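You operate a simulated robot arm through the tools that you are given. There is no shell and no other tool. Be economical: measure what you need, move in short steps, check, and stop when the job is done.

You run a simulated robot arm. Do the job below in one go: nothing can be reset, and whatever is moved stays where it is left.

Task
Put the teal bundle with the earliest date from the customer side of counter 21 on the white paper stack there. Fetch the toner cartridge from the top of the small desk and set it on the top of the sealing table. Put the yellow bundle that says "600" from the top of the small desk on the top of the corner cupboard and the yellow bundle that says "1640" on the wing of the back desk. Do these in any order.

The check looks at the end state, three seconds after you hand in, the way a careful person would. Anything else that was tipped, shoved, dropped, spilled or broken makes it a failure.

Robot
A 7-joint arm with a vacuum gripper on a trunk, on a base that drives. Base frame: it is fixed to the floor where the robot stands at the start and does not move with it; the origin is under the middle of the robot, x ahead of it, y to its left, z up; the surface under the hand at the start is at about z = 0.78. Lengths are in m, angles in degrees, forces in N, time in s.
Its first joint turns from -166.0 to 166.0 degrees. Places, roughly: toner cartridge [6.5, 0, 0.75]; top of the corner cupboard [7.1, 1.5, 0.8]; top of the sealing table [3.2, 1.5, 0.8]; wing of the back desk [6.9, -2.1, 0.8]; yellow bundle [6.5, 0.5, 0.75]. Payload 1.06 kg.
Tool frame: the origin (TCP) lies in the middle of the cups' lips, and z points out of the cups. The gripper has 1 cup of 0.024 m across, covering 0.024 by 0.024 m (tool x, y); the bellows give 0.008 m. With the vacuum on, a cup seals on a smooth face that it is pressed against (1 to 4 N); it does not hold porous or soft things. The pull reaches 23 N.
Orientation is that of the tool frame in the base frame, as a unit quaternion [w, x, y, z]. With the cups facing straight down, the tool's x points along the base's -x, its y along +y and its z along -z.

Tools
- The arm moves only by the tool apply_moves. Its argument "commands" is a list of rows, each a list of 2 entries, a list of its own where there are three numbers: the shift along the tool's x, y, z in cm, then the turn, a rotation vector about the tool's x, y, z in degrees. In form: [[[x, y, z], [rx, ry, rz]], ...]. A call has 1 to 12 rows; each row shifts and turns the commanded pose from where the row before left it, along the tool's axes as they then stand. "vacuum" is the vacuum: 1 switches it on, 0 off, set as the call begins (left out, the last holds). Each row takes 0.2 s and may step no farther than 0.05 m and 8.6 degrees from the row before; otherwise, or with a gripper value out of range, the whole call is refused. Where a pose cannot be reached the arm comes as near as it can. A force on the tool above 40 N (or 10 N above the force at the start of the call, whichever is more), or a blocked arm, ends the call early, and 0.2 s more pass. The pull builds up within a second once a cup has sealed. Time passes only in rows, and 0.2 s behind the last, so rows that do not move give it time. It gives the time, the measured TCP pose, the force on the tool (base axes) and the pull of the vacuum at its end, in the units of the frame above (readings bear some noise), with the torque about the TCP (base axes, N m) and any sound that the robot's microphone picked up.
- Cameras (640 x 400 px; columns grow to the right, rows downward): "scene" is now at [0.1612, 0.186, 1.4547]; the picture's right is [-0.37, -0.93, 0.00], its down [-0.80, 0.32, -0.51] and it looks along [0.47, -0.19, -0.86] (base axes); focal length 272 px, centre (320, 200). "wrist" rides on the gripper at [0.078, 0.019, -0.096] in the tool frame; the picture's right is [-0.24, 0.97, 0.00], its down [-0.71, -0.17, -0.69] and it looks along [-0.67, -0.16, 0.73] (tool axes); focal length 243 px, centre (320, 200). There is no depth. A picture from a camera that has moved, and an enlarged one, comes with that camera's place and axes in the base frame and with its lens.
- camera(camera): a new picture of that camera. No time passes.
- drive_base(legs): drives the robot by 1 to 6 legs, each [ahead, left, turn to the left] in m, m and degrees, along the robot's own axes; the way and the turn of a leg run together, so that a leg with both is an arc; at most 1.5 m and 180 degrees a leg. The arm and the cameras ride along, it lands a little off, and it stops where it bumps. It gives what a move gives.
- head_to(pan, tilt): turns the head with the scene camera to pan (to the left, within 120 degrees either way) and tilt (down, from -29 to 69), counted from straight ahead of the robot. It gives what a move gives.
- close_up(camera, box): a new picture of the part [left, top, right, bottom] of that camera's present view, enlarged. No time passes.
- hand_in(): hands the job in; it is judged then, once.

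Work in short steps. Places have to be worked out from the pictures, the camera data and where the tool is seen: move nearer, look again, correct. Check each grasp and each placing, and mend what went wrong. You have 165 turns and 128 pictures in all, those below and enlarged ones among them. Switch the vacuum off and draw the arm clear of the work before you hand the job in, unless the task says otherwise; then end with one line.

The tools are called after "Emit:" by a JSON object that holds its "name" and its "arguments". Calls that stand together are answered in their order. apply_moves: Moves the arm, as the interface text tells. Its arguments: {"type":"object","properties":{"commands":{"type":"array"},"vacuum":{"type":"number"}},"required":["commands"]} The other tools are called the same way: drive_base (legs) drives the base; head_to (pan, tilt) turns the head that bears the scene camera; camera (camera) takes a picture; close_up (camera, box) takes an enlarged picture of a part of a camera's view; hand_in () hands the job in.

At the start:

```text
time: 0.0
tcp_pos: [0.5572, 0.1913, 1.028]
ee_rot: [0.0, 0.001, 1.0, 0.0]
wrist_force: [-0.7, -0.3, -0.3]
ft_torque: [0.02, 0.0, -0.02]
pull: 0.1
robot x, y, heading: [-0.0022, -0.0011, 0.0]
head pan, tilt: [-21.9, 59.6]
```

scene: 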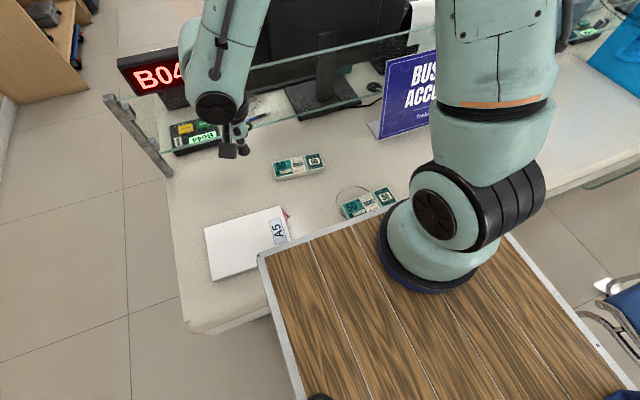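
wrist: 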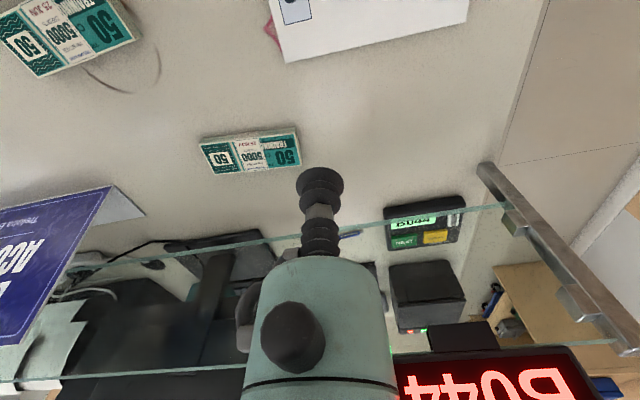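

The pictures show two teal bundles on the counter and a white paper stack labelled A5. I enlarge the labels to read the dates.

Emit:
{"name": "close_up", "arguments": {"camera": "wrist", "box": [180, 110, 320, 190]}}

Emit:
{"name": "close_up", "arguments": {"camera": "wrist", "box": [0, 0, 160, 100]}}

Emit:
{"name": "close_up", "arguments": {"camera": "scene", "box": [180, 130, 420, 280]}}

```text
4.57 times, centred on (250, 150) of wrist
camera zoom: at [0.4805, 0.2101, 1.1251], right [0.24, 0.97, 0.0], down [0.71, -0.17, 0.69], along [0.67, -0.16, -0.73], focal length 1109 px, centre (640, 429)
```

zoom: 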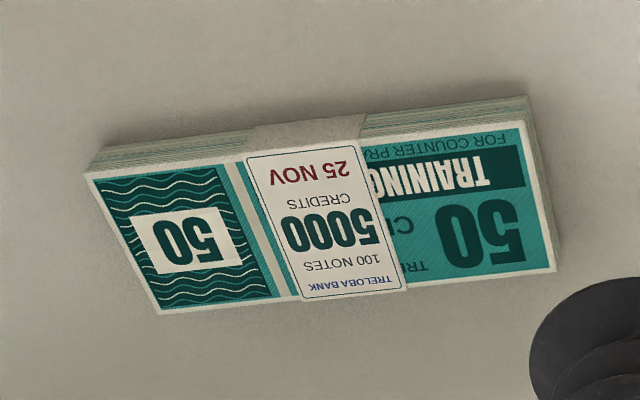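

```text
4.00 times, centred on (80, 50) of wrist
camera zoom: at [0.4805, 0.2101, 1.1251], right [0.24, 0.97, 0.0], down [0.71, -0.17, 0.69], along [0.67, -0.16, -0.73], focal length 970 px, centre (1280, 800)
```

zoom: 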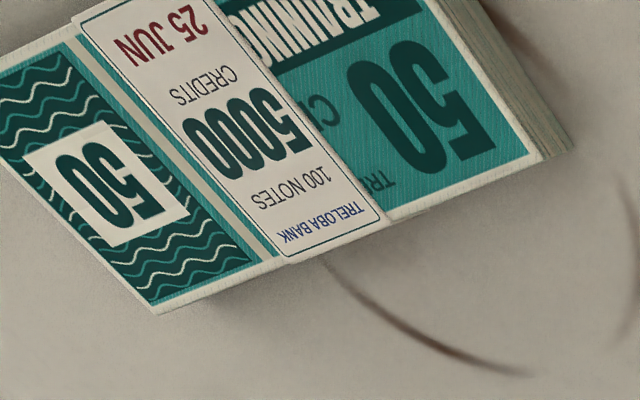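

```text
2.67 times, centred on (300, 205) of scene
camera zoom: at [0.1612, 0.186, 1.4547], right [-0.37, -0.93, 0.0], down [-0.8, 0.32, -0.51], along [0.47, -0.19, -0.86], focal length 726 px, centre (373, 187)
```

zoom: 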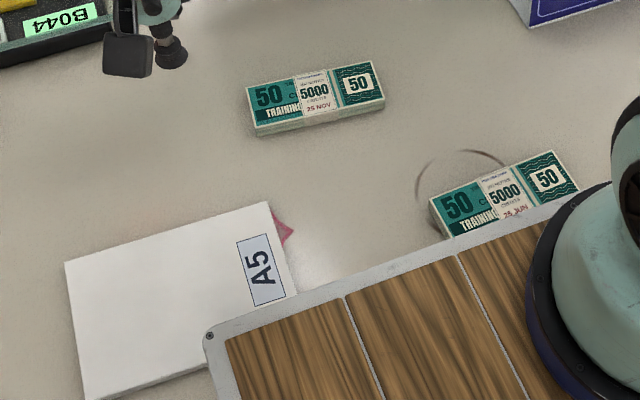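

Two dates so far: 25 NOV and 25 JUN. There might be others hidden by the arm, so I look with the head further right and elsewhere.

Emit:
{"name": "head_to", "arguments": {"pan": -60, "tilt": 50}}

Emit:
{"name": "camera", "arguments": {"camera": "scene"}}

Emit:
{"name": "head_to", "arguments": {"pan": 0, "tilt": 25}}

Emit:
{"name": "camera", "arguments": {"camera": "scene"}}

Emit:
{"name": "head_to", "arguments": {"pan": 60, "tilt": 25}}

Emit:
{"name": "camera", "arguments": {"camera": "scene"}}

```text
time: 1.0
tcp_pos: [0.5576, 0.1919, 1.0291]
ee_rot: [0.0, 0.0, 1.0, 0.0]
wrist_force: [-0.1, 0.2, 0.1]
ft_torque: [0.0, 0.0, 0.0]
pull: 0.1
robot x, y, heading: [0.0002, -0.0005, 0.2]
head pan, tilt: [-60.0, 50.0]
```

```text
122 pictures are left
camera scene: at [0.1374, 0.1445, 1.4667], right [-0.87, -0.5, 0.0], down [-0.38, 0.66, -0.64], along [0.32, -0.56, -0.77], focal length 272 px, centre (320, 200)
```

scene: 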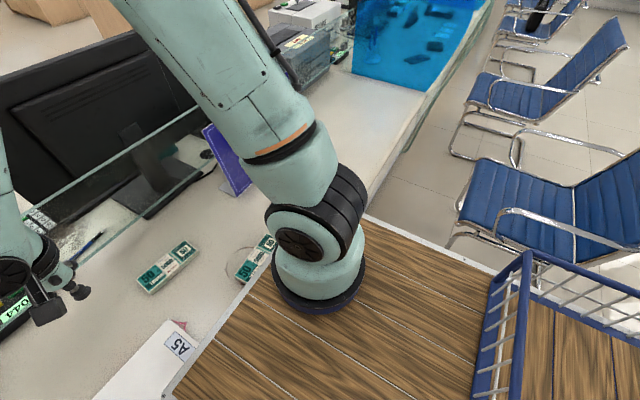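

```text
time: 2.3
tcp_pos: [0.5592, 0.1907, 1.0289]
ee_rot: [0.0, -0.001, 1.0, 0.001]
wrist_force: [0.3, -0.9, 0.5]
ft_torque: [0.0, -0.01, -0.02]
pull: 0.2
robot x, y, heading: [0.0001, -0.0012, 0.0]
head pan, tilt: [0.0, 25.0]
```

```text
121 pictures are left
camera scene: at [0.191, 0.211, 1.5042], right [0.0, -1.0, 0.0], down [-0.42, 0.0, -0.91], along [0.91, 0.0, -0.42], focal length 272 px, centre (320, 200)
```

scene: 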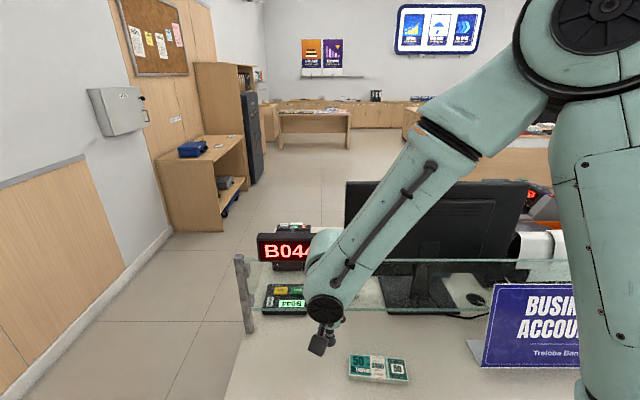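

```text
time: 3.6
tcp_pos: [0.559, 0.1904, 1.0294]
ee_rot: [0.0, 0.001, 1.0, 0.001]
wrist_force: [-0.1, 1.6, -0.2]
ft_torque: [0.02, -0.02, 0.01]
pull: 0.0
robot x, y, heading: [0.0025, -0.004, -0.1]
head pan, tilt: [60.0, 25.0]
```

```text
120 pictures are left
camera scene: at [0.145, 0.2909, 1.5042], right [0.87, -0.5, 0.0], down [-0.21, -0.37, -0.91], along [0.45, 0.78, -0.42], focal length 272 px, centre (320, 200)
```

scene: 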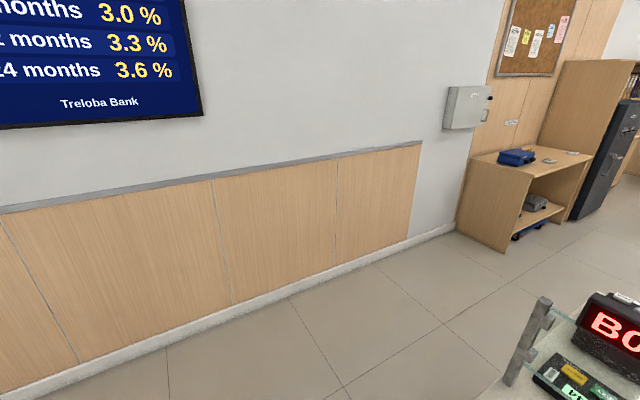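

The sealing table is the wooden desk with the blue object near the left wall; the JUN bundle at about (0.46, -0.07) lies too near the arm's axis. I back the robot up 0.25 m and look at the counter again.

Emit:
{"name": "drive_base", "arguments": {"legs": [[-0.25, 0, 0]]}}

Emit:
{"name": "head_to", "arguments": {"pan": -15, "tilt": 45}}

Emit:
{"name": "camera", "arguments": {"camera": "scene"}}

Emit:
{"name": "camera", "arguments": {"camera": "wrist"}}

```text
time: 5.5
tcp_pos: [0.3069, 0.191, 1.0289]
ee_rot: [0.0, 0.001, 1.0, 0.001]
wrist_force: [-0.8, -0.2, 0.6]
ft_torque: [0.01, 0.0, -0.02]
pull: 0.1
robot x, y, heading: [-0.2497, 0.0019, -0.3]
head pan, tilt: [60.0, 25.0]
```

```text
time: 6.9
tcp_pos: [0.307, 0.1916, 1.0294]
ee_rot: [0.001, 0.001, 1.0, 0.001]
wrist_force: [-0.3, 0.1, -0.3]
ft_torque: [-0.04, -0.03, 0.03]
pull: 0.0
robot x, y, heading: [-0.2516, 0.0008, -0.2]
head pan, tilt: [-15.0, 45.0]
```

```text
119 pictures are left
camera scene: at [-0.0734, 0.1901, 1.4737], right [-0.26, -0.97, 0.0], down [-0.68, 0.18, -0.71], along [0.68, -0.18, -0.71], focal length 272 px, centre (320, 200)
```

scene: 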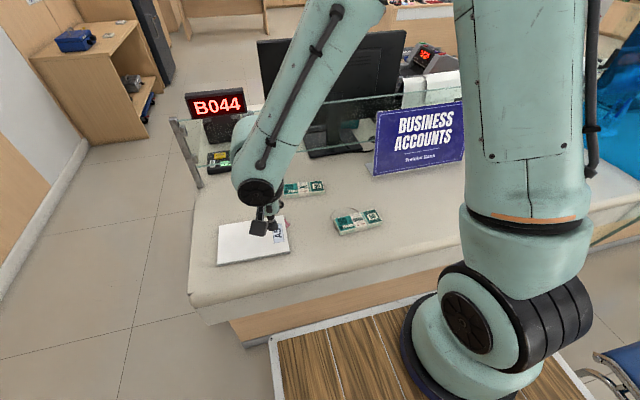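

```text
118 pictures are left
camera wrist: at [0.2297, 0.2097, 1.1251], right [0.24, 0.97, 0.0], down [0.71, -0.17, 0.69], along [0.67, -0.16, -0.73], focal length 243 px, centre (320, 200)
```

wrist: 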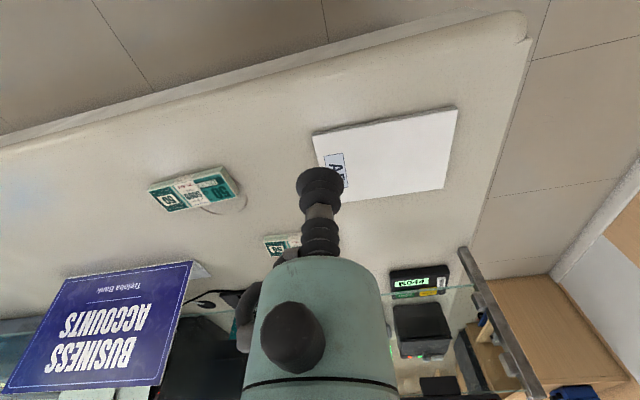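

Only two teal bundles are visible near the stack. I move the TCP over the JUN bundle (about 0.45, -0.073) at the present height and look.

Emit:
{"name": "apply_moves", "arguments": {"commands": [[[-2.05, -3.77, 0], [0, 0, 0]], [[-2.05, -3.77, 0], [0, 0, 0]], [[-2.05, -3.77, 0], [0, 0, 0]], [[-2.05, -3.77, 0], [0, 0, 0]], [[-2.05, -3.77, 0], [0, 0, 0]], [[-2.05, -3.77, 0], [0, 0, 0]], [[-2.05, -3.77, 0], [0, 0, 0]], [[0, 0, 5], [0, 0, 0]], [[0, 0, 5], [0, 0, 0]]]}}

Emit:
{"name": "camera", "arguments": {"camera": "wrist"}}

Emit:
{"name": "camera", "arguments": {"camera": "scene"}}

```text
time: 8.9
tcp_pos: [0.4498, -0.0748, 0.929]
ee_rot: [0.001, 0.002, 1.0, 0.001]
wrist_force: [-0.2, 0.4, 1.0]
ft_torque: [0.0, -0.02, 0.01]
pull: 0.1
robot x, y, heading: [-0.2524, 0.0011, 0.0]
head pan, tilt: [-15.0, 45.0]
```

```text
117 pictures are left
camera wrist: at [0.3727, -0.0551, 1.0245], right [0.24, 0.97, 0.0], down [0.71, -0.17, 0.69], along [0.67, -0.16, -0.73], focal length 243 px, centre (320, 200)
```

wrist: 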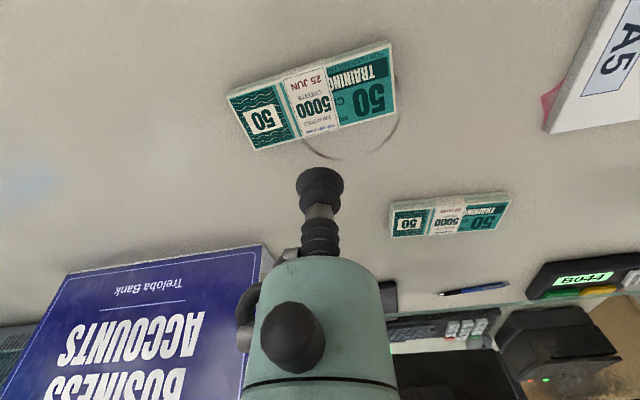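

```text
116 pictures are left
camera scene: at [-0.0739, 0.1898, 1.4737], right [-0.26, -0.97, 0.0], down [-0.68, 0.18, -0.71], along [0.68, -0.18, -0.71], focal length 272 px, centre (320, 200)
```

scene: 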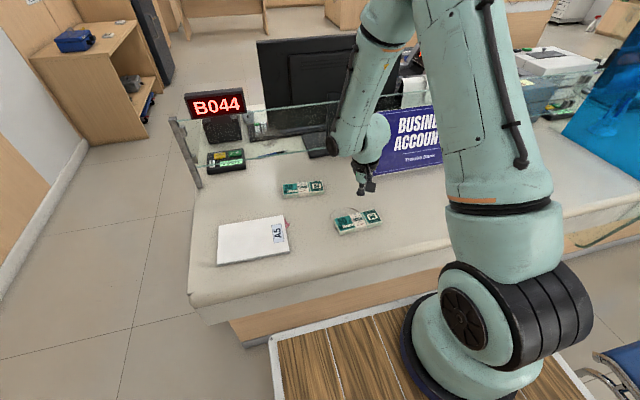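

The bundle's top centre works out at about (0.454, -0.078). I correct slightly and come down to z ≈ 0.825.

Emit:
{"name": "apply_moves", "arguments": {"commands": [[[-0.4, -0.3, 3.4], [0, 0, 0]], [[0, 0, 3.5], [0, 0, 0]], [[0, 0, 3.0], [0, 0, 0]], [[0, 0, 0], [0, 0, 0]]], "vacuum": 1}}

Emit:
{"name": "camera", "arguments": {"camera": "wrist"}}

```text
time: 9.9
tcp_pos: [0.4531, -0.0759, 0.8297]
ee_rot: [0.002, 0.001, 1.0, 0.001]
wrist_force: [-0.6, 0.3, 0.3]
ft_torque: [0.0, -0.01, -0.01]
pull: 0.2
robot x, y, heading: [-0.2522, 0.0015, 0.1]
head pan, tilt: [-15.0, 45.0]
```

```text
115 pictures are left
camera wrist: at [0.3766, -0.0575, 0.9251], right [0.24, 0.97, 0.0], down [0.71, -0.17, 0.69], along [0.67, -0.16, -0.73], focal length 243 px, centre (320, 200)
```

wrist: 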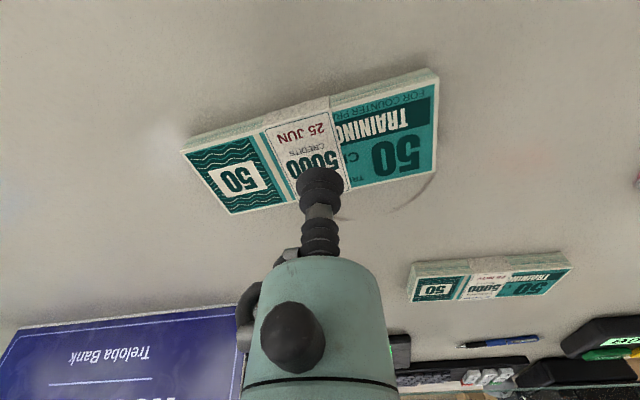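

The cup is aligned over the band. I press down in small steps with the vacuum on.

Emit:
{"name": "apply_moves", "arguments": {"commands": [[[0, 0.2, 1.5], [0, 0, 0]], [[0, 0, 0.5], [0, 0, 0]], [[0, 0, 0.3], [0, 0, 0]], [[0, 0, 0], [0, 0, 0]]]}}

```text
time: 10.9
tcp_pos: [0.4553, -0.0736, 0.8056]
ee_rot: [0.002, 0.001, 1.0, 0.001]
wrist_force: [0.2, 1.1, 0.3]
ft_torque: [0.0, 0.02, 0.01]
pull: 0.0
robot x, y, heading: [-0.2461, 0.0018, -0.1]
head pan, tilt: [-15.0, 45.0]
```

No contact yet; I go on in 3 mm steps.

Emit:
{"name": "apply_moves", "arguments": {"commands": [[[0, 0, 0.3], [0, 0, 0]], [[0, 0, 0.3], [0, 0, 0]], [[0, 0, 0], [0, 0, 0]]]}}

```text
time: 11.7
tcp_pos: [0.4538, -0.0742, 0.7999]
ee_rot: [0.0, 0.001, 1.0, 0.001]
wrist_force: [0.0, 0.0, 0.1]
ft_torque: [0.01, -0.01, 0.0]
pull: 22.5
robot x, y, heading: [-0.2504, 0.0006, -0.0]
head pan, tilt: [-15.0, 45.0]
```

Sealed (22.5 N) at top z ≈ 0.80. The stack spans about x 0.40–0.55, y 0.16–0.36, so I lift 10 cm, move to (0.467, 0.259) and look.

Emit:
{"name": "apply_moves", "arguments": {"commands": [[[0, 0, -2], [0, 0, 0]], [[0, 0, -4], [0, 0, 0]], [[0, 0, -4], [0, 0, 0]], [[-0.15, 4.16, 0], [0, 0, 0]], [[-0.15, 4.16, 0], [0, 0, 0]], [[-0.15, 4.16, 0], [0, 0, 0]], [[-0.15, 4.16, 0], [0, 0, 0]], [[-0.15, 4.16, 0], [0, 0, 0]], [[-0.15, 4.16, 0], [0, 0, 0]], [[-0.15, 4.16, 0], [0, 0, 0]], [[-0.15, 4.16, 0], [0, 0, 0]], [[0, 0, 0], [0, 0, 0]]]}}

Emit:
{"name": "camera", "arguments": {"camera": "wrist"}}

Emit:
{"name": "camera", "arguments": {"camera": "scene"}}

```text
time: 14.3
tcp_pos: [0.4671, 0.2586, 0.9013]
ee_rot: [0.0, 0.001, 1.0, 0.0]
wrist_force: [0.3, 0.2, -0.6]
ft_torque: [0.03, 0.02, -0.03]
pull: 23.5
robot x, y, heading: [-0.2503, 0.0007, -0.2]
head pan, tilt: [-15.0, 45.0]
```

```text
114 pictures are left
camera wrist: at [0.3896, 0.2781, 0.9976], right [0.24, 0.97, 0.0], down [0.71, -0.17, 0.69], along [0.67, -0.16, -0.73], focal length 243 px, centre (320, 200)
```

wrist: 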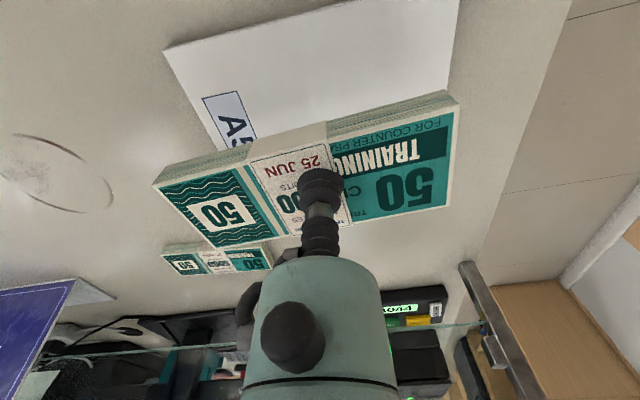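

```text
113 pictures are left
camera scene: at [-0.0735, 0.19, 1.4737], right [-0.26, -0.97, 0.0], down [-0.68, 0.18, -0.71], along [0.68, -0.18, -0.71], focal length 272 px, centre (320, 200)
```

scene: 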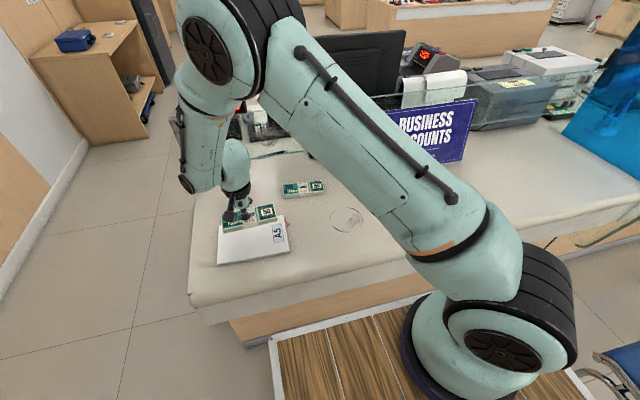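

The rest of the counter top is clear on the customer side; I check the object at the right, and then lower the bundle.

Emit:
{"name": "close_up", "arguments": {"camera": "scene", "box": [440, 30, 640, 160]}}

Emit:
{"name": "apply_moves", "arguments": {"commands": [[[0, 0, 4], [0, 0, 0]], [[0, 0, 2], [0, 0, 0]], [[0, 0, 0.5], [0, 0, 0]], [[0, 0, 0], [0, 0, 0]]]}}

Emit:
{"name": "camera", "arguments": {"camera": "wrist"}}

```text
3.08 times, centred on (540, 95) of scene
camera zoom: at [-0.0735, 0.19, 1.4737], right [-0.26, -0.97, 0.0], down [-0.68, 0.18, -0.71], along [0.68, -0.18, -0.71], focal length 838 px, centre (-357, 523)
```

zoom: 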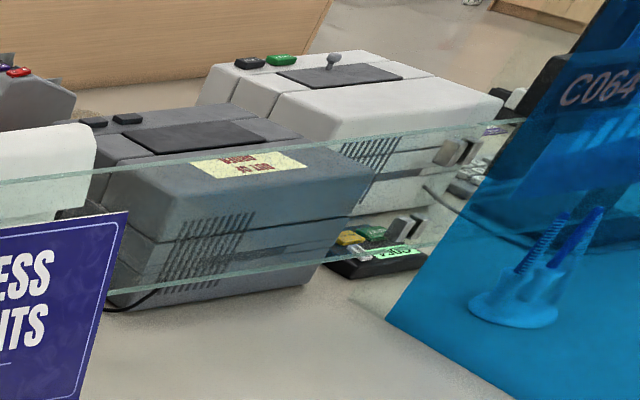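

```text
time: 15.3
tcp_pos: [0.4675, 0.2579, 0.8363]
ee_rot: [0.0, 0.001, 1.0, 0.0]
wrist_force: [0.6, -0.8, -0.9]
ft_torque: [-0.01, 0.04, 0.0]
pull: 23.0
robot x, y, heading: [-0.249, -0.001, -0.0]
head pan, tilt: [-15.0, 45.0]
```

```text
111 pictures are left
camera wrist: at [0.3896, 0.2775, 0.932], right [0.24, 0.97, 0.0], down [0.71, -0.17, 0.69], along [0.67, -0.16, -0.73], focal length 243 px, centre (320, 200)
```

wrist: 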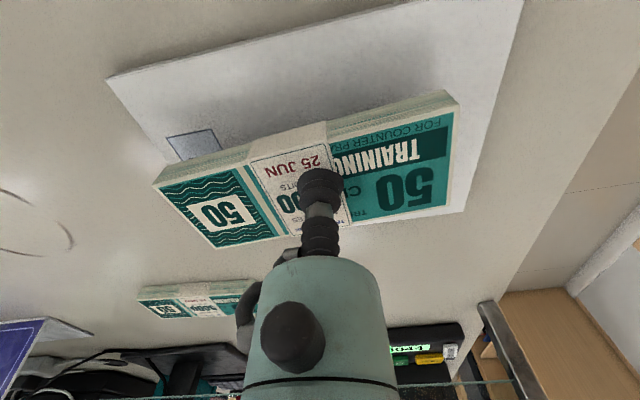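

The stack centre is about (0.478, 0.259); the bundle is well over it. I lower gently until contact.

Emit:
{"name": "apply_moves", "arguments": {"commands": [[[-0.8, 0, 0.5], [0, 0, 0]], [[0, 0, 0.4], [0, 0, 0]], [[0, 0, 0.4], [0, 0, 0]], [[0, 0, 0], [0, 0, 0]]]}}

```text
time: 16.3
tcp_pos: [0.4746, 0.2585, 0.8225]
ee_rot: [0.0, 0.001, 1.0, 0.001]
wrist_force: [-1.1, 0.2, -1.0]
ft_torque: [0.04, 0.02, 0.02]
pull: 22.7
robot x, y, heading: [-0.2506, 0.0011, -0.2]
head pan, tilt: [-15.0, 45.0]
```

No contact force yet; continue.

Emit:
{"name": "apply_moves", "arguments": {"commands": [[[0, 0, 0.3], [0, 0, 0]], [[0, 0, 0.3], [0, 0, 0]], [[0, 0, 0], [0, 0, 0]]]}}

Emit:
{"name": "camera", "arguments": {"camera": "wrist"}}

```text
time: 17.1
tcp_pos: [0.4749, 0.2593, 0.8165]
ee_rot: [0.0, 0.001, 1.0, 0.001]
wrist_force: [0.1, -1.1, -0.5]
ft_torque: [0.03, 0.01, -0.01]
pull: 22.5
robot x, y, heading: [-0.2493, 0.0015, -0.2]
head pan, tilt: [-15.0, 45.0]
```

```text
110 pictures are left
camera wrist: at [0.3975, 0.2779, 0.913], right [0.24, 0.97, 0.0], down [0.71, -0.17, 0.69], along [0.67, -0.16, -0.73], focal length 243 px, centre (320, 200)
```

wrist: 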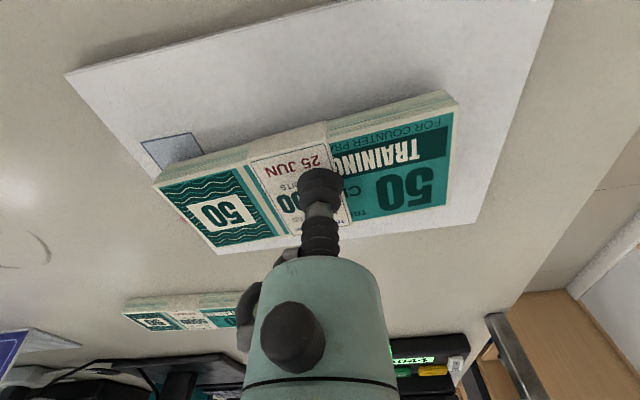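

Geometry places the bundle within the stack with margin. I continue lowering.

Emit:
{"name": "apply_moves", "arguments": {"commands": [[[0, 0, 0.3], [0, 0, 0]], [[0, 0, 0.2], [0, 0, 0]], [[0, 0, 0], [0, 0, 0]]]}}

```text
time: 17.9
tcp_pos: [0.475, 0.2588, 0.8128]
ee_rot: [0.0, 0.001, 1.0, 0.001]
wrist_force: [0.2, -0.6, -0.4]
ft_torque: [0.0, 0.03, -0.02]
pull: 23.1
robot x, y, heading: [-0.251, -0.0014, 0.2]
head pan, tilt: [-15.0, 45.0]
```

Emit:
{"name": "apply_moves", "arguments": {"commands": [[[0, 0, 0.2], [0, 0, 0]], [[0, 0, 0.2], [0, 0, 0]], [[0, 0, 0], [0, 0, 0]]]}}

```text
time: 18.7
tcp_pos: [0.4757, 0.2588, 0.8087]
ee_rot: [0.0, 0.001, 1.0, 0.001]
wrist_force: [-1.3, -0.7, 12.5]
ft_torque: [-0.02, 0.0, -0.06]
pull: 22.7
robot x, y, heading: [-0.2524, 0.0009, -0.1]
head pan, tilt: [-15.0, 45.0]
```

Contact (12.5 N). I back off a hair, release the vacuum, wait, and lift away.

Emit:
{"name": "apply_moves", "arguments": {"commands": [[[0, 0, -0.2], [0, 0, 0]], [[0, 0, 0], [0, 0, 0]]]}}

Emit:
{"name": "apply_moves", "arguments": {"commands": [[[0, 0, 0], [0, 0, 0]], [[0, 0, 0], [0, 0, 0]], [[0, 0, 0], [0, 0, 0]], [[0, 0, 0], [0, 0, 0]], [[0, 0, -1], [0, 0, 0]], [[0, 0, -4], [0, 0, 0]], [[0, 0, -5], [0, 0, 0]]], "vacuum": 0}}

Emit:
{"name": "camera", "arguments": {"camera": "wrist"}}

```text
time: 19.3
tcp_pos: [0.4762, 0.2585, 0.809]
ee_rot: [0.0, 0.001, 1.0, 0.0]
wrist_force: [0.0, 0.5, -0.8]
ft_torque: [0.03, 0.02, 0.0]
pull: 22.6
robot x, y, heading: [-0.2503, 0.0061, -0.3]
head pan, tilt: [-15.0, 45.0]
```

```text
time: 20.9
tcp_pos: [0.4754, 0.2573, 0.9098]
ee_rot: [0.0, 0.0, 1.0, 0.0]
wrist_force: [-0.2, 0.7, 0.7]
ft_torque: [0.0, 0.02, -0.01]
pull: 0.0
robot x, y, heading: [-0.2498, 0.0012, -0.1]
head pan, tilt: [-15.0, 45.0]
```

```text
109 pictures are left
camera wrist: at [0.398, 0.2769, 1.0063], right [0.24, 0.97, 0.0], down [0.71, -0.17, 0.69], along [0.67, -0.16, -0.73], focal length 243 px, centre (320, 200)
```

wrist: 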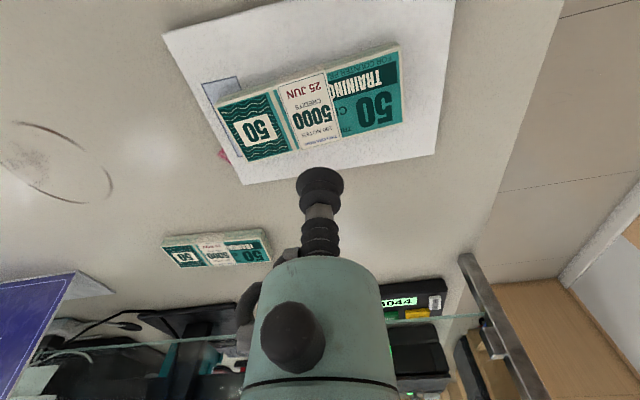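

The JUN bundle lies flat well inside the white stack. I raise and retract the arm.

Emit:
{"name": "apply_moves", "arguments": {"commands": [[[0, 0, -5], [0, 0, 0]], [[0, 0, -5], [0, 0, 0]], [[0, 0, -5], [0, 0, 0]], [[0, 0, -4], [0, 0, 0]], [[4, -4, -2], [0, 0, 0]], [[4, -4, 0], [0, 0, 0]], [[4, -4, 0], [0, 0, 0]], [[4, -4, 0], [0, 0, 0]], [[0, -4, 0], [0, 0, 0]], [[0, -4, 0], [0, 0, 0]]]}}

Emit:
{"name": "drive_base", "arguments": {"legs": [[-0.25, 0, 0], [0, 0.95, 0]]}}

Emit:
{"name": "head_to", "arguments": {"pan": 0, "tilt": 35}}

Emit:
{"name": "camera", "arguments": {"camera": "scene"}}

```text
refused: row 5 steps farther than a row can; nothing moved
```

```text
time: 27.3
tcp_pos: [0.2281, 1.2099, 0.9095]
ee_rot: [0.0, 0.001, 1.0, 0.001]
wrist_force: [0.0, -0.3, -0.6]
ft_torque: [0.03, 0.02, -0.02]
pull: 0.0
robot x, y, heading: [-0.4936, 0.9532, -0.1]
head pan, tilt: [-15.0, 45.0]
```

```text
time: 28.1
tcp_pos: [0.2296, 1.2111, 0.91]
ee_rot: [0.0, 0.001, 1.0, 0.0]
wrist_force: [-0.6, -0.3, 0.5]
ft_torque: [-0.01, 0.01, 0.0]
pull: 0.1
robot x, y, heading: [-0.5019, 0.9533, -0.0]
head pan, tilt: [0.0, 35.0]
```

```text
108 pictures are left
camera scene: at [-0.3106, 1.1647, 1.4884], right [0.0, -1.0, 0.0], down [-0.57, 0.0, -0.82], along [0.82, 0.0, -0.57], focal length 272 px, centre (320, 200)
```

scene: 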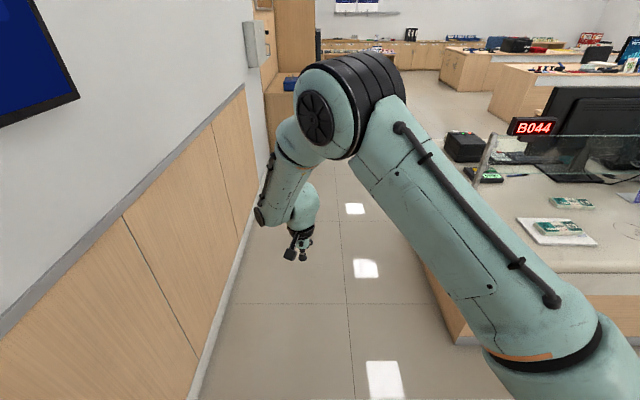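

The move was refused (a row just over 5 cm), but the drive passed with nothing touched: bundle and stack are in place. Now I retract the arm with shorter steps.

Emit:
{"name": "apply_moves", "arguments": {"commands": [[[0, 0, -4.8], [0, 0, 0]], [[0, 0, -4.8], [0, 0, 0]], [[0, 0, -4.8], [0, 0, 0]], [[0, 0, -4.8], [0, 0, 0]], [[3, -3.5, 0], [0, 0, 0]], [[3, -3.5, 0], [0, 0, 0]], [[3, -3.5, 0], [0, 0, 0]], [[3, -3.5, 0], [0, 0, 0]], [[1, -4, 0], [0, 0, 0]], [[0, -4, 0], [0, 0, 0]], [[0, -4, 0], [0, 0, 0]]]}}

```text
time: 30.5
tcp_pos: [0.0983, 0.9515, 1.1007]
ee_rot: [0.001, 0.001, 1.0, 0.001]
wrist_force: [-0.5, -0.2, 0.3]
ft_torque: [-0.01, 0.01, 0.01]
pull: 0.0
robot x, y, heading: [-0.4986, 0.9542, -0.0]
head pan, tilt: [0.0, 35.0]
```

The corridor runs from y ≈ 0.42 to 1.77; I drive ahead 1.5 m and look.

Emit:
{"name": "drive_base", "arguments": {"legs": [[1.5, 0.05, 0]]}}

Emit:
{"name": "camera", "arguments": {"camera": "scene"}}

Emit:
{"name": "head_to", "arguments": {"pan": -45, "tilt": 30}}

Emit:
{"name": "camera", "arguments": {"camera": "scene"}}

```text
refused: leg 1 is longer than a leg can be; nothing moved
```

```text
107 pictures are left
camera scene: at [-0.3107, 1.165, 1.4884], right [0.0, -1.0, 0.0], down [-0.57, 0.0, -0.82], along [0.82, 0.0, -0.57], focal length 272 px, centre (320, 200)
```

scene: 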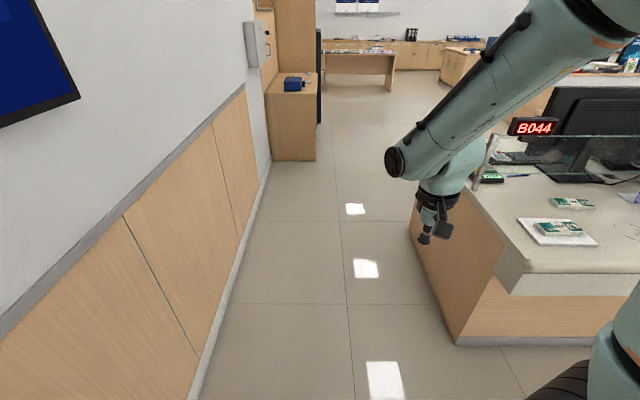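

```text
time: 31.6
tcp_pos: [0.0981, 0.953, 1.1008]
ee_rot: [0.0, 0.0, 1.0, 0.001]
wrist_force: [0.5, -0.2, -1.0]
ft_torque: [0.02, 0.01, -0.02]
pull: 0.1
robot x, y, heading: [-0.4978, 0.9529, -0.2]
head pan, tilt: [-45.0, 30.0]
```

```text
106 pictures are left
camera scene: at [-0.3348, 1.1008, 1.4963], right [-0.71, -0.71, 0.0], down [-0.35, 0.35, -0.87], along [0.61, -0.61, -0.5], focal length 272 px, centre (320, 200)
```

scene: 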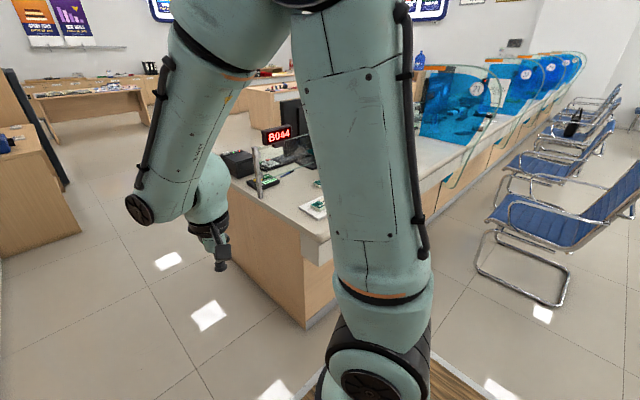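

The leg was slightly too long. I check the number panels quickly, and drive ahead 1.4 m.

Emit:
{"name": "close_up", "arguments": {"camera": "scene", "box": [400, 50, 600, 175]}}

Emit:
{"name": "drive_base", "arguments": {"legs": [[1.4, 0, 0]]}}

Emit:
{"name": "camera", "arguments": {"camera": "scene"}}

```text
3.20 times, centred on (500, 112) of scene
camera zoom: at [-0.3348, 1.1008, 1.4963], right [-0.71, -0.71, 0.0], down [-0.35, 0.35, -0.87], along [0.61, -0.61, -0.5], focal length 871 px, centre (-256, 480)
```

zoom: 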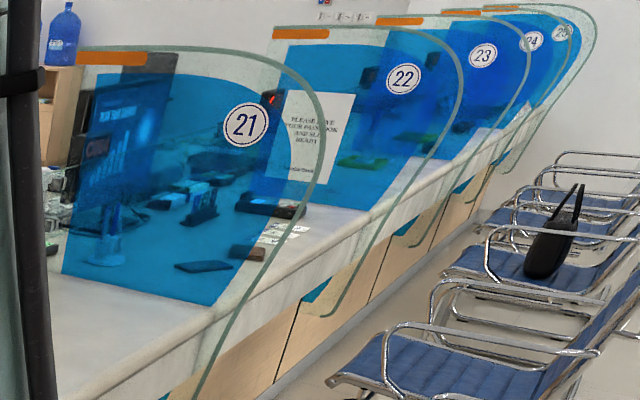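

```text
time: 38.5
tcp_pos: [1.4843, 0.9707, 1.1027]
ee_rot: [0.0, -0.008, 1.0, 0.001]
wrist_force: [-0.5, 0.2, 0.1]
ft_torque: [0.01, -0.02, 0.0]
pull: 0.1
robot x, y, heading: [0.8848, 0.9638, 0.9]
head pan, tilt: [-45.0, 30.0]
```

```text
104 pictures are left
camera scene: at [1.0488, 1.1134, 1.4963], right [-0.7, -0.72, 0.0], down [-0.36, 0.35, -0.87], along [0.62, -0.6, -0.5], focal length 272 px, centre (320, 200)
```

scene: 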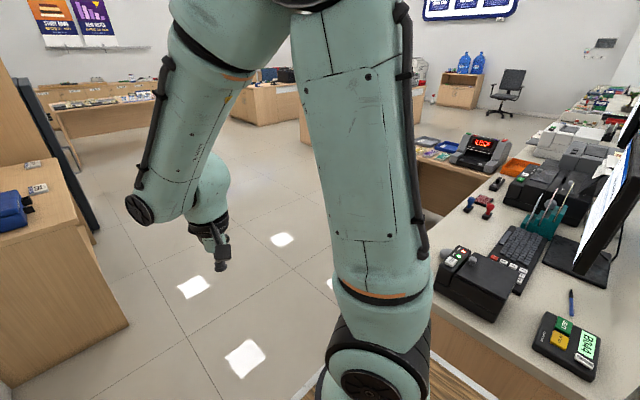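

Panels numbered 21–25 divide the counters, so I must make sure which side is counter 21. I look towards the counters from here.

Emit:
{"name": "head_to", "arguments": {"pan": -75, "tilt": 15}}

Emit:
{"name": "camera", "arguments": {"camera": "scene"}}

Emit:
{"name": "close_up", "arguments": {"camera": "scene", "box": [320, 100, 640, 300]}}

```text
time: 39.5
tcp_pos: [1.4841, 0.9716, 1.1014]
ee_rot: [0.0, -0.008, 1.0, 0.002]
wrist_force: [0.4, 0.3, 0.6]
ft_torque: [-0.04, 0.01, 0.0]
pull: 0.1
robot x, y, heading: [0.8876, 0.964, 0.9]
head pan, tilt: [-75.0, 15.0]
```

```text
103 pictures are left
camera scene: at [1.0095, 1.0865, 1.5204], right [-0.96, -0.28, 0.0], down [-0.07, 0.25, -0.97], along [0.27, -0.93, -0.26], focal length 272 px, centre (320, 200)
```

scene: 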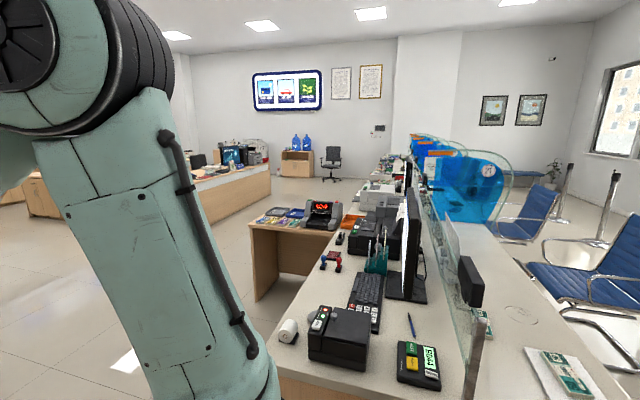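

```text
2.00 times, centred on (480, 200) of scene
camera zoom: at [1.0095, 1.0865, 1.5204], right [-0.96, -0.28, 0.0], down [-0.07, 0.25, -0.97], along [0.27, -0.93, -0.26], focal length 545 px, centre (0, 200)
```

zoom: 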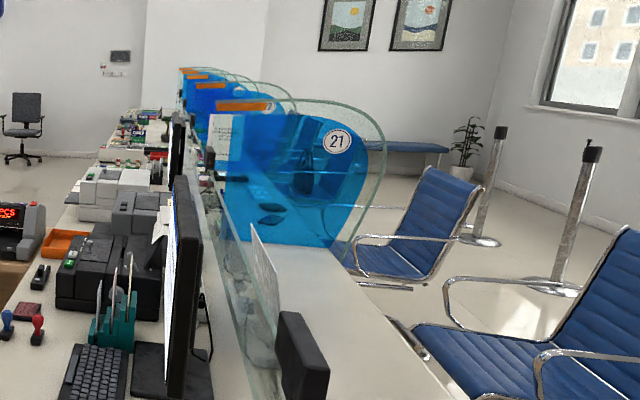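

I zoom tightly on the counter beyond panel 21.

Emit:
{"name": "close_up", "arguments": {"camera": "scene", "box": [405, 145, 505, 235]}}

```text
4.44 times, centred on (455, 190) of scene
camera zoom: at [1.0095, 1.0865, 1.5204], right [-0.96, -0.28, 0.0], down [-0.07, 0.25, -0.97], along [0.27, -0.93, -0.26], focal length 1210 px, centre (-280, 244)
```

zoom: 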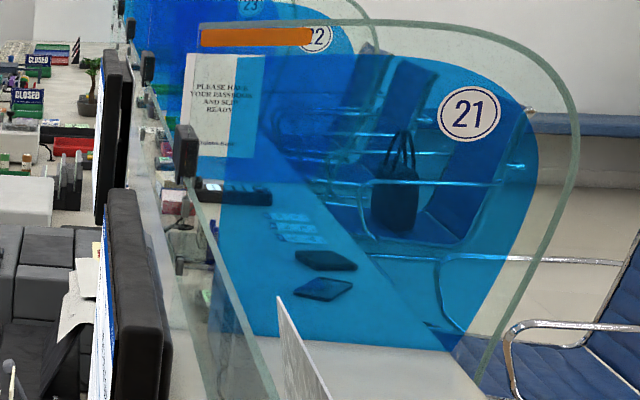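

Beyond panel 21 there are only passbooks and slips, no bundles or stack, so the counter done is the right one. Now I look at the sealing table.

Emit:
{"name": "head_to", "arguments": {"pan": 20, "tilt": 25}}

Emit:
{"name": "camera", "arguments": {"camera": "scene"}}

Emit:
{"name": "close_up", "arguments": {"camera": "scene", "box": [180, 110, 340, 210]}}

```text
time: 41.2
tcp_pos: [1.4838, 0.9715, 1.1015]
ee_rot: [0.001, -0.008, 1.0, 0.001]
wrist_force: [-0.2, 0.6, 0.2]
ft_torque: [-0.01, 0.02, 0.04]
pull: 0.0
robot x, y, heading: [0.8808, 0.9631, 0.7]
head pan, tilt: [20.0, 25.0]
```

```text
100 pictures are left
camera scene: at [1.0699, 1.2091, 1.5043], right [0.36, -0.93, 0.0], down [-0.39, -0.15, -0.91], along [0.85, 0.32, -0.42], focal length 272 px, centre (320, 200)
```

scene: 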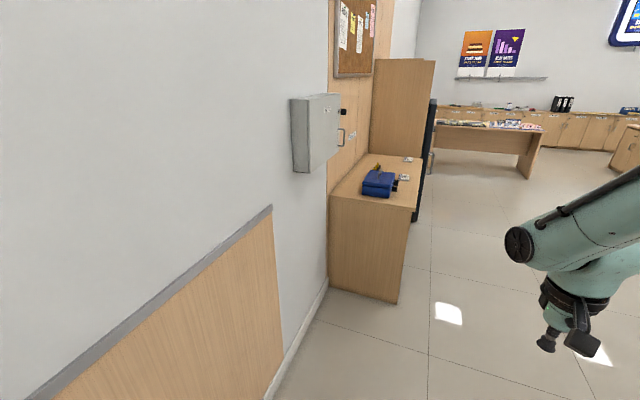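

```text
4.00 times, centred on (260, 160) of scene
camera zoom: at [1.0699, 1.2091, 1.5043], right [0.36, -0.93, 0.0], down [-0.39, -0.15, -0.91], along [0.85, 0.32, -0.42], focal length 1089 px, centre (560, 360)
```

zoom: 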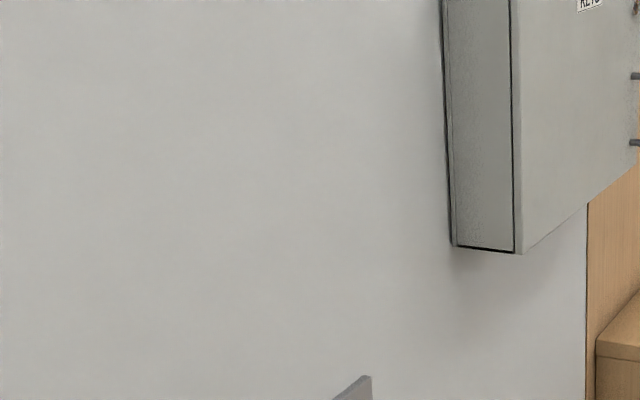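

The table's near end is at x ≈ 2.66 and its front at y ≈ 1.22. I drive past it towards the small desk.

Emit:
{"name": "drive_base", "arguments": {"legs": [[0.7, 0, -0.8], [1.3, -0.5, 0], [1.3, 0, 0]]}}

Emit:
{"name": "head_to", "arguments": {"pan": 0, "tilt": 25}}

Emit:
{"name": "camera", "arguments": {"camera": "scene"}}

```text
time: 57.8
tcp_pos: [4.7924, 0.4393, 1.101]
ee_rot: [-0.001, 0.007, 1.0, 0.001]
wrist_force: [-0.1, 0.2, 0.0]
ft_torque: [0.0, 0.0, -0.01]
pull: 0.0
robot x, y, heading: [4.1953, 0.4521, -1.0]
head pan, tilt: [20.0, 25.0]
```

```text
time: 58.6
tcp_pos: [4.7923, 0.4399, 1.1017]
ee_rot: [0.0, 0.008, 1.0, 0.001]
wrist_force: [-0.2, -0.7, -0.1]
ft_torque: [-0.02, -0.03, 0.0]
pull: 0.1
robot x, y, heading: [4.1948, 0.4485, -0.7]
head pan, tilt: [0.0, 25.0]
```

```text
98 pictures are left
camera scene: at [4.3901, 0.6588, 1.5042], right [-0.01, -1.0, 0.0], down [-0.42, 0.01, -0.91], along [0.91, -0.01, -0.42], focal length 272 px, centre (320, 200)
```

scene: 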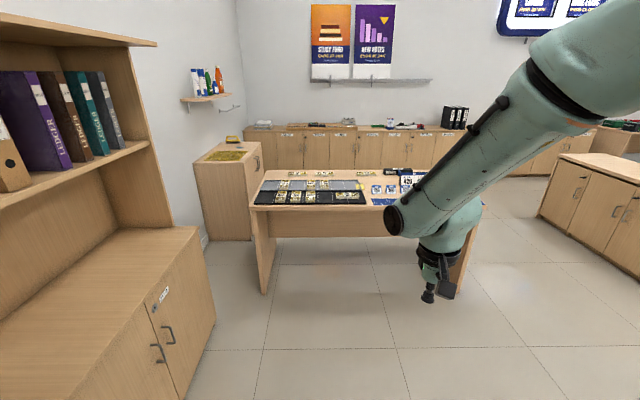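

The small desk's near edge is at about x = 5.9, y from -0.35 to 1.07. I drive up to x ≈ 5.4 and look at its top.

Emit:
{"name": "drive_base", "arguments": {"legs": [[1.2, -0.15, 0.8]]}}

Emit:
{"name": "head_to", "arguments": {"pan": 0, "tilt": 40}}

Emit:
{"name": "camera", "arguments": {"camera": "scene"}}

Emit:
{"name": "camera", "arguments": {"camera": "wrist"}}

```text
time: 64.7
tcp_pos: [5.9881, 0.2873, 1.1005]
ee_rot: [0.0, 0.001, 1.0, 0.001]
wrist_force: [-0.7, 0.0, -0.2]
ft_torque: [0.0, 0.0, -0.02]
pull: 0.1
robot x, y, heading: [5.3914, 0.2914, -0.3]
head pan, tilt: [0.0, 25.0]
```

```text
time: 65.5
tcp_pos: [5.9868, 0.2874, 1.1015]
ee_rot: [0.001, 0.001, 1.0, 0.001]
wrist_force: [0.2, 0.4, 0.4]
ft_torque: [0.0, 0.03, 0.01]
pull: 0.1
robot x, y, heading: [5.3894, 0.2844, -0.2]
head pan, tilt: [0.0, 40.0]
```

```text
97 pictures are left
camera scene: at [5.5756, 0.5009, 1.481], right [0.0, -1.0, 0.0], down [-0.64, 0.0, -0.77], along [0.77, 0.0, -0.64], focal length 272 px, centre (320, 200)
```

scene: 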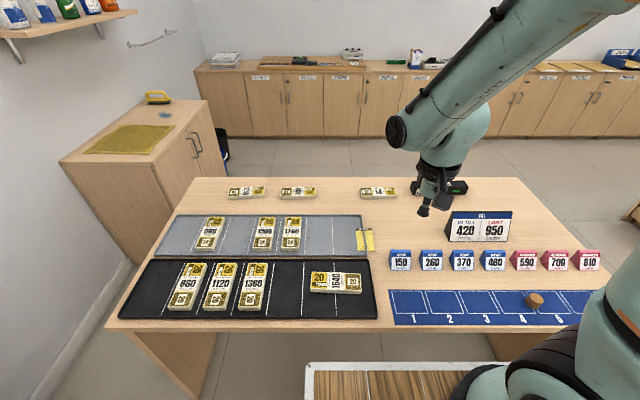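

```text
96 pictures are left
camera wrist: at [5.9098, 0.3067, 1.1976], right [0.24, 0.97, 0.0], down [0.71, -0.17, 0.69], along [0.67, -0.16, -0.73], focal length 243 px, centre (320, 200)
```

wrist: 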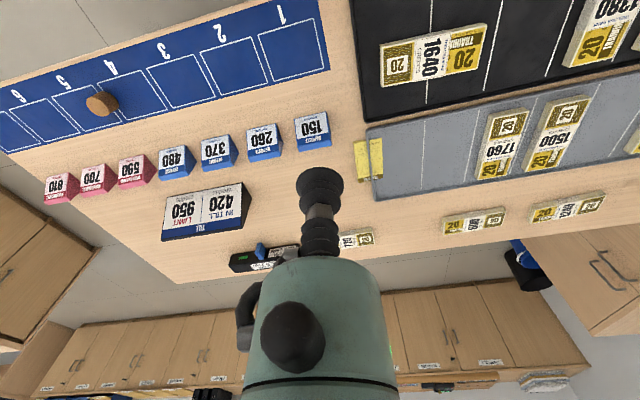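

The desk holds many items. I enlarge the bundles and the black object beyond the gripper.

Emit:
{"name": "close_up", "arguments": {"camera": "scene", "box": [160, 170, 390, 320]}}

Emit:
{"name": "close_up", "arguments": {"camera": "wrist", "box": [220, 190, 640, 290]}}

Emit:
{"name": "close_up", "arguments": {"camera": "scene", "box": [340, 160, 540, 280]}}

```text
2.67 times, centred on (275, 245) of scene
camera zoom: at [5.5756, 0.5009, 1.481], right [0.0, -1.0, 0.0], down [-0.64, 0.0, -0.77], along [0.77, 0.0, -0.64], focal length 726 px, centre (440, 80)
```

zoom: 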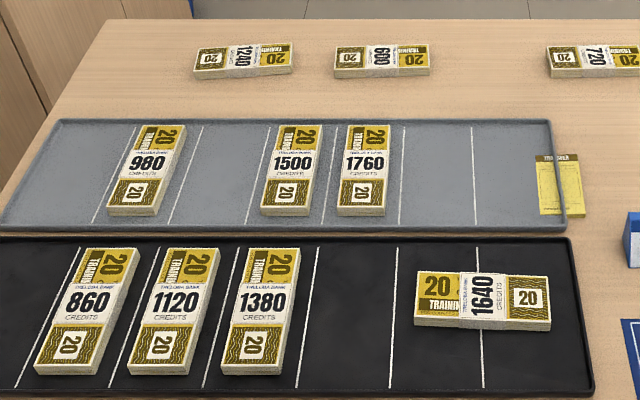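

```text
1.52 times, centred on (430, 240) of wrist
camera zoom: at [5.9098, 0.3067, 1.1976], right [0.24, 0.97, 0.0], down [0.71, -0.17, 0.69], along [0.67, -0.16, -0.73], focal length 370 px, centre (152, 139)
```

zoom: 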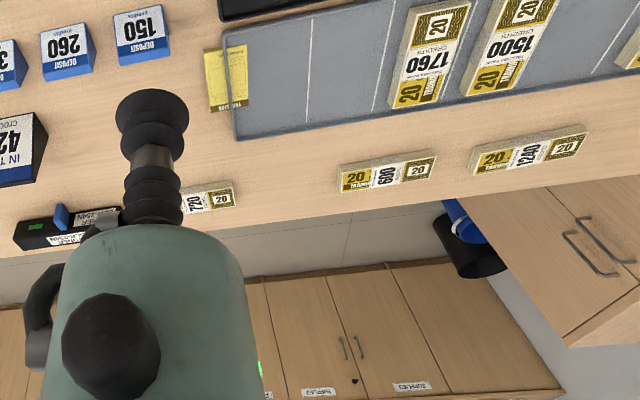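

```text
3.20 times, centred on (440, 220) of scene
camera zoom: at [5.5756, 0.5009, 1.481], right [0.0, -1.0, 0.0], down [-0.64, 0.0, -0.77], along [0.77, 0.0, -0.64], focal length 871 px, centre (-64, 136)
```

zoom: 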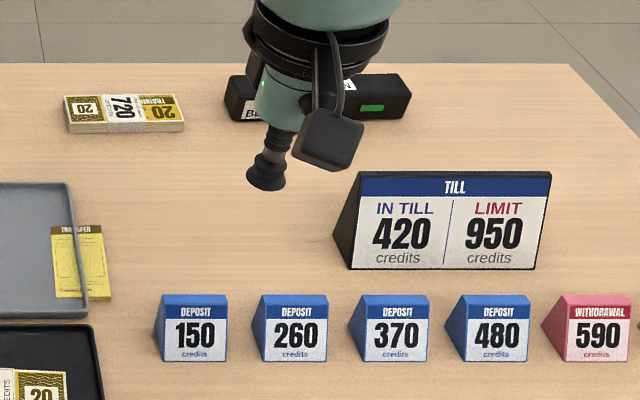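

Toner is the long black box near (6.48, 0.0); "600" lies near (6.48, 0.59) and "1640" near (6.04, 0.45). I'll take 1640 first; I back up 0.1 m and move the hand above it.

Emit:
{"name": "drive_base", "arguments": {"legs": [[-0.1, 0, 0]]}}

Emit:
{"name": "apply_moves", "arguments": {"commands": [[[-3, 3.3, 0], [0, 0, 0]], [[-3, 3.3, 0], [0, 0, 0]], [[-3, 3.3, 0], [0, 0, 0]], [[-3, 3.3, 0], [0, 0, 0]], [[-3, 3.3, 0], [0, 0, 0]], [[0, 0, 4.8], [0, 0, 0]], [[0, 0, 4.8], [0, 0, 0]], [[0, 0, 4.8], [0, 0, 0]], [[0, 0, 0], [0, 0, 0]]]}}

Emit:
{"name": "camera", "arguments": {"camera": "wrist"}}

```text
time: 66.6
tcp_pos: [5.8854, 0.2886, 1.1008]
ee_rot: [0.001, 0.001, 1.0, 0.001]
wrist_force: [0.2, 0.0, -0.4]
ft_torque: [-0.01, -0.02, 0.0]
pull: 0.1
robot x, y, heading: [5.2901, 0.2925, -0.1]
head pan, tilt: [0.0, 40.0]
```

```text
time: 68.6
tcp_pos: [6.0372, 0.4532, 0.9565]
ee_rot: [0.0, 0.001, 1.0, 0.0]
wrist_force: [-0.2, 0.7, 0.3]
ft_torque: [0.01, -0.01, -0.01]
pull: 0.0
robot x, y, heading: [5.2884, 0.2903, -0.2]
head pan, tilt: [0.0, 40.0]
```

```text
92 pictures are left
camera wrist: at [5.9588, 0.4724, 1.0528], right [0.24, 0.97, 0.0], down [0.71, -0.17, 0.69], along [0.67, -0.16, -0.73], focal length 243 px, centre (320, 200)
```

wrist: 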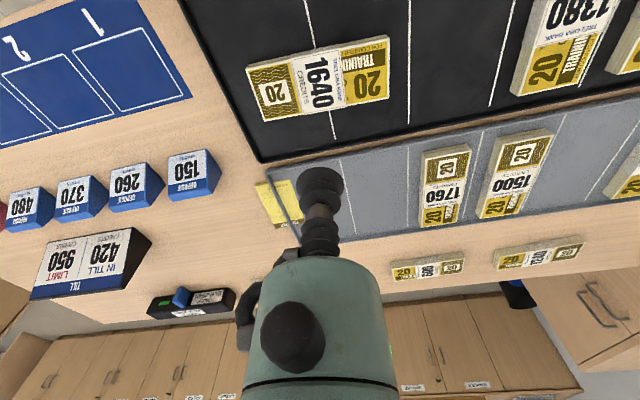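

Bundle 1640 centre ≈ (6.044, 0.452). I go down to z ≈ 0.80 with the vacuum on and look.

Emit:
{"name": "apply_moves", "arguments": {"commands": [[[-0.6, 0, 4.5], [0, 0, 0]], [[0, 0, 4.5], [0, 0, 0]], [[0, 0, 4.5], [0, 0, 0]], [[0, 0, 1.5], [0, 0, 0]], [[0, 0, 0], [0, 0, 0]]], "vacuum": 1}}

Emit:
{"name": "camera", "arguments": {"camera": "wrist"}}

```text
time: 69.8
tcp_pos: [6.0436, 0.4524, 0.8062]
ee_rot: [0.002, 0.002, 1.0, 0.0]
wrist_force: [-0.5, -0.5, -0.1]
ft_torque: [0.0, -0.03, -0.01]
pull: 0.0
robot x, y, heading: [5.2937, 0.2925, -0.1]
head pan, tilt: [0.0, 40.0]
```

```text
91 pictures are left
camera wrist: at [5.9653, 0.4719, 0.9028], right [0.24, 0.97, 0.0], down [0.71, -0.17, 0.69], along [0.67, -0.16, -0.73], focal length 243 px, centre (320, 200)
```

wrist: 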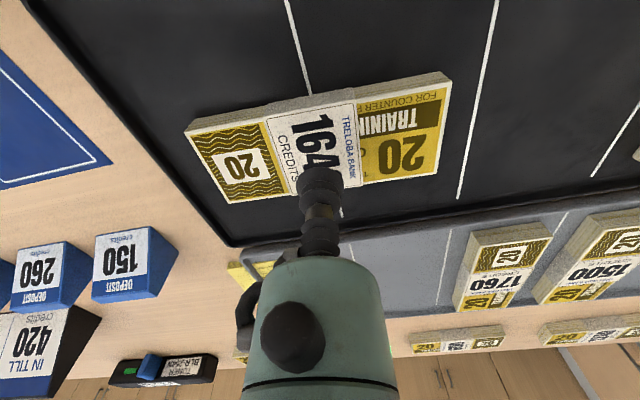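

Aligned; the black box's label does read TONER. I descend in small steps.

Emit:
{"name": "apply_moves", "arguments": {"commands": [[[0, 0, 1.5], [0, 0, 0]], [[0, 0, 0.5], [0, 0, 0]], [[0, 0, 0.4], [0, 0, 0]], [[0, 0, 0], [0, 0, 0]]]}}

```text
time: 70.8
tcp_pos: [6.0431, 0.452, 0.7826]
ee_rot: [0.001, 0.001, 1.0, 0.001]
wrist_force: [-0.4, 0.2, 1.2]
ft_torque: [0.01, 0.02, 0.02]
pull: 0.1
robot x, y, heading: [5.2873, 0.2908, -0.3]
head pan, tilt: [0.0, 40.0]
```

Emit:
{"name": "apply_moves", "arguments": {"commands": [[[0, 0, 0.4], [0, 0, 0]], [[0, 0, 0.3], [0, 0, 0]], [[0, 0, 0], [0, 0, 0]], [[0, 0, 0], [0, 0, 0]]]}}

```text
time: 71.8
tcp_pos: [6.0418, 0.4518, 0.7762]
ee_rot: [0.001, 0.001, 1.0, 0.001]
wrist_force: [-0.2, -1.3, 0.5]
ft_torque: [0.01, 0.0, -0.03]
pull: 0.1
robot x, y, heading: [5.2904, 0.2904, -0.2]
head pan, tilt: [0.0, 40.0]
```

Emit:
{"name": "apply_moves", "arguments": {"commands": [[[0, 0, 0.3], [0, 0, 0]], [[0, 0, 0.3], [0, 0, 0]], [[0, 0, 0], [0, 0, 0]], [[0, 0, 0], [0, 0, 0]]]}}

```text
time: 72.8
tcp_pos: [6.0425, 0.4525, 0.7713]
ee_rot: [0.002, 0.0, 1.0, 0.001]
wrist_force: [1.6, 1.4, 9.5]
ft_torque: [-0.02, 0.02, 0.06]
pull: 23.1
robot x, y, heading: [5.2908, 0.2918, -0.3]
head pan, tilt: [0.0, 40.0]
```

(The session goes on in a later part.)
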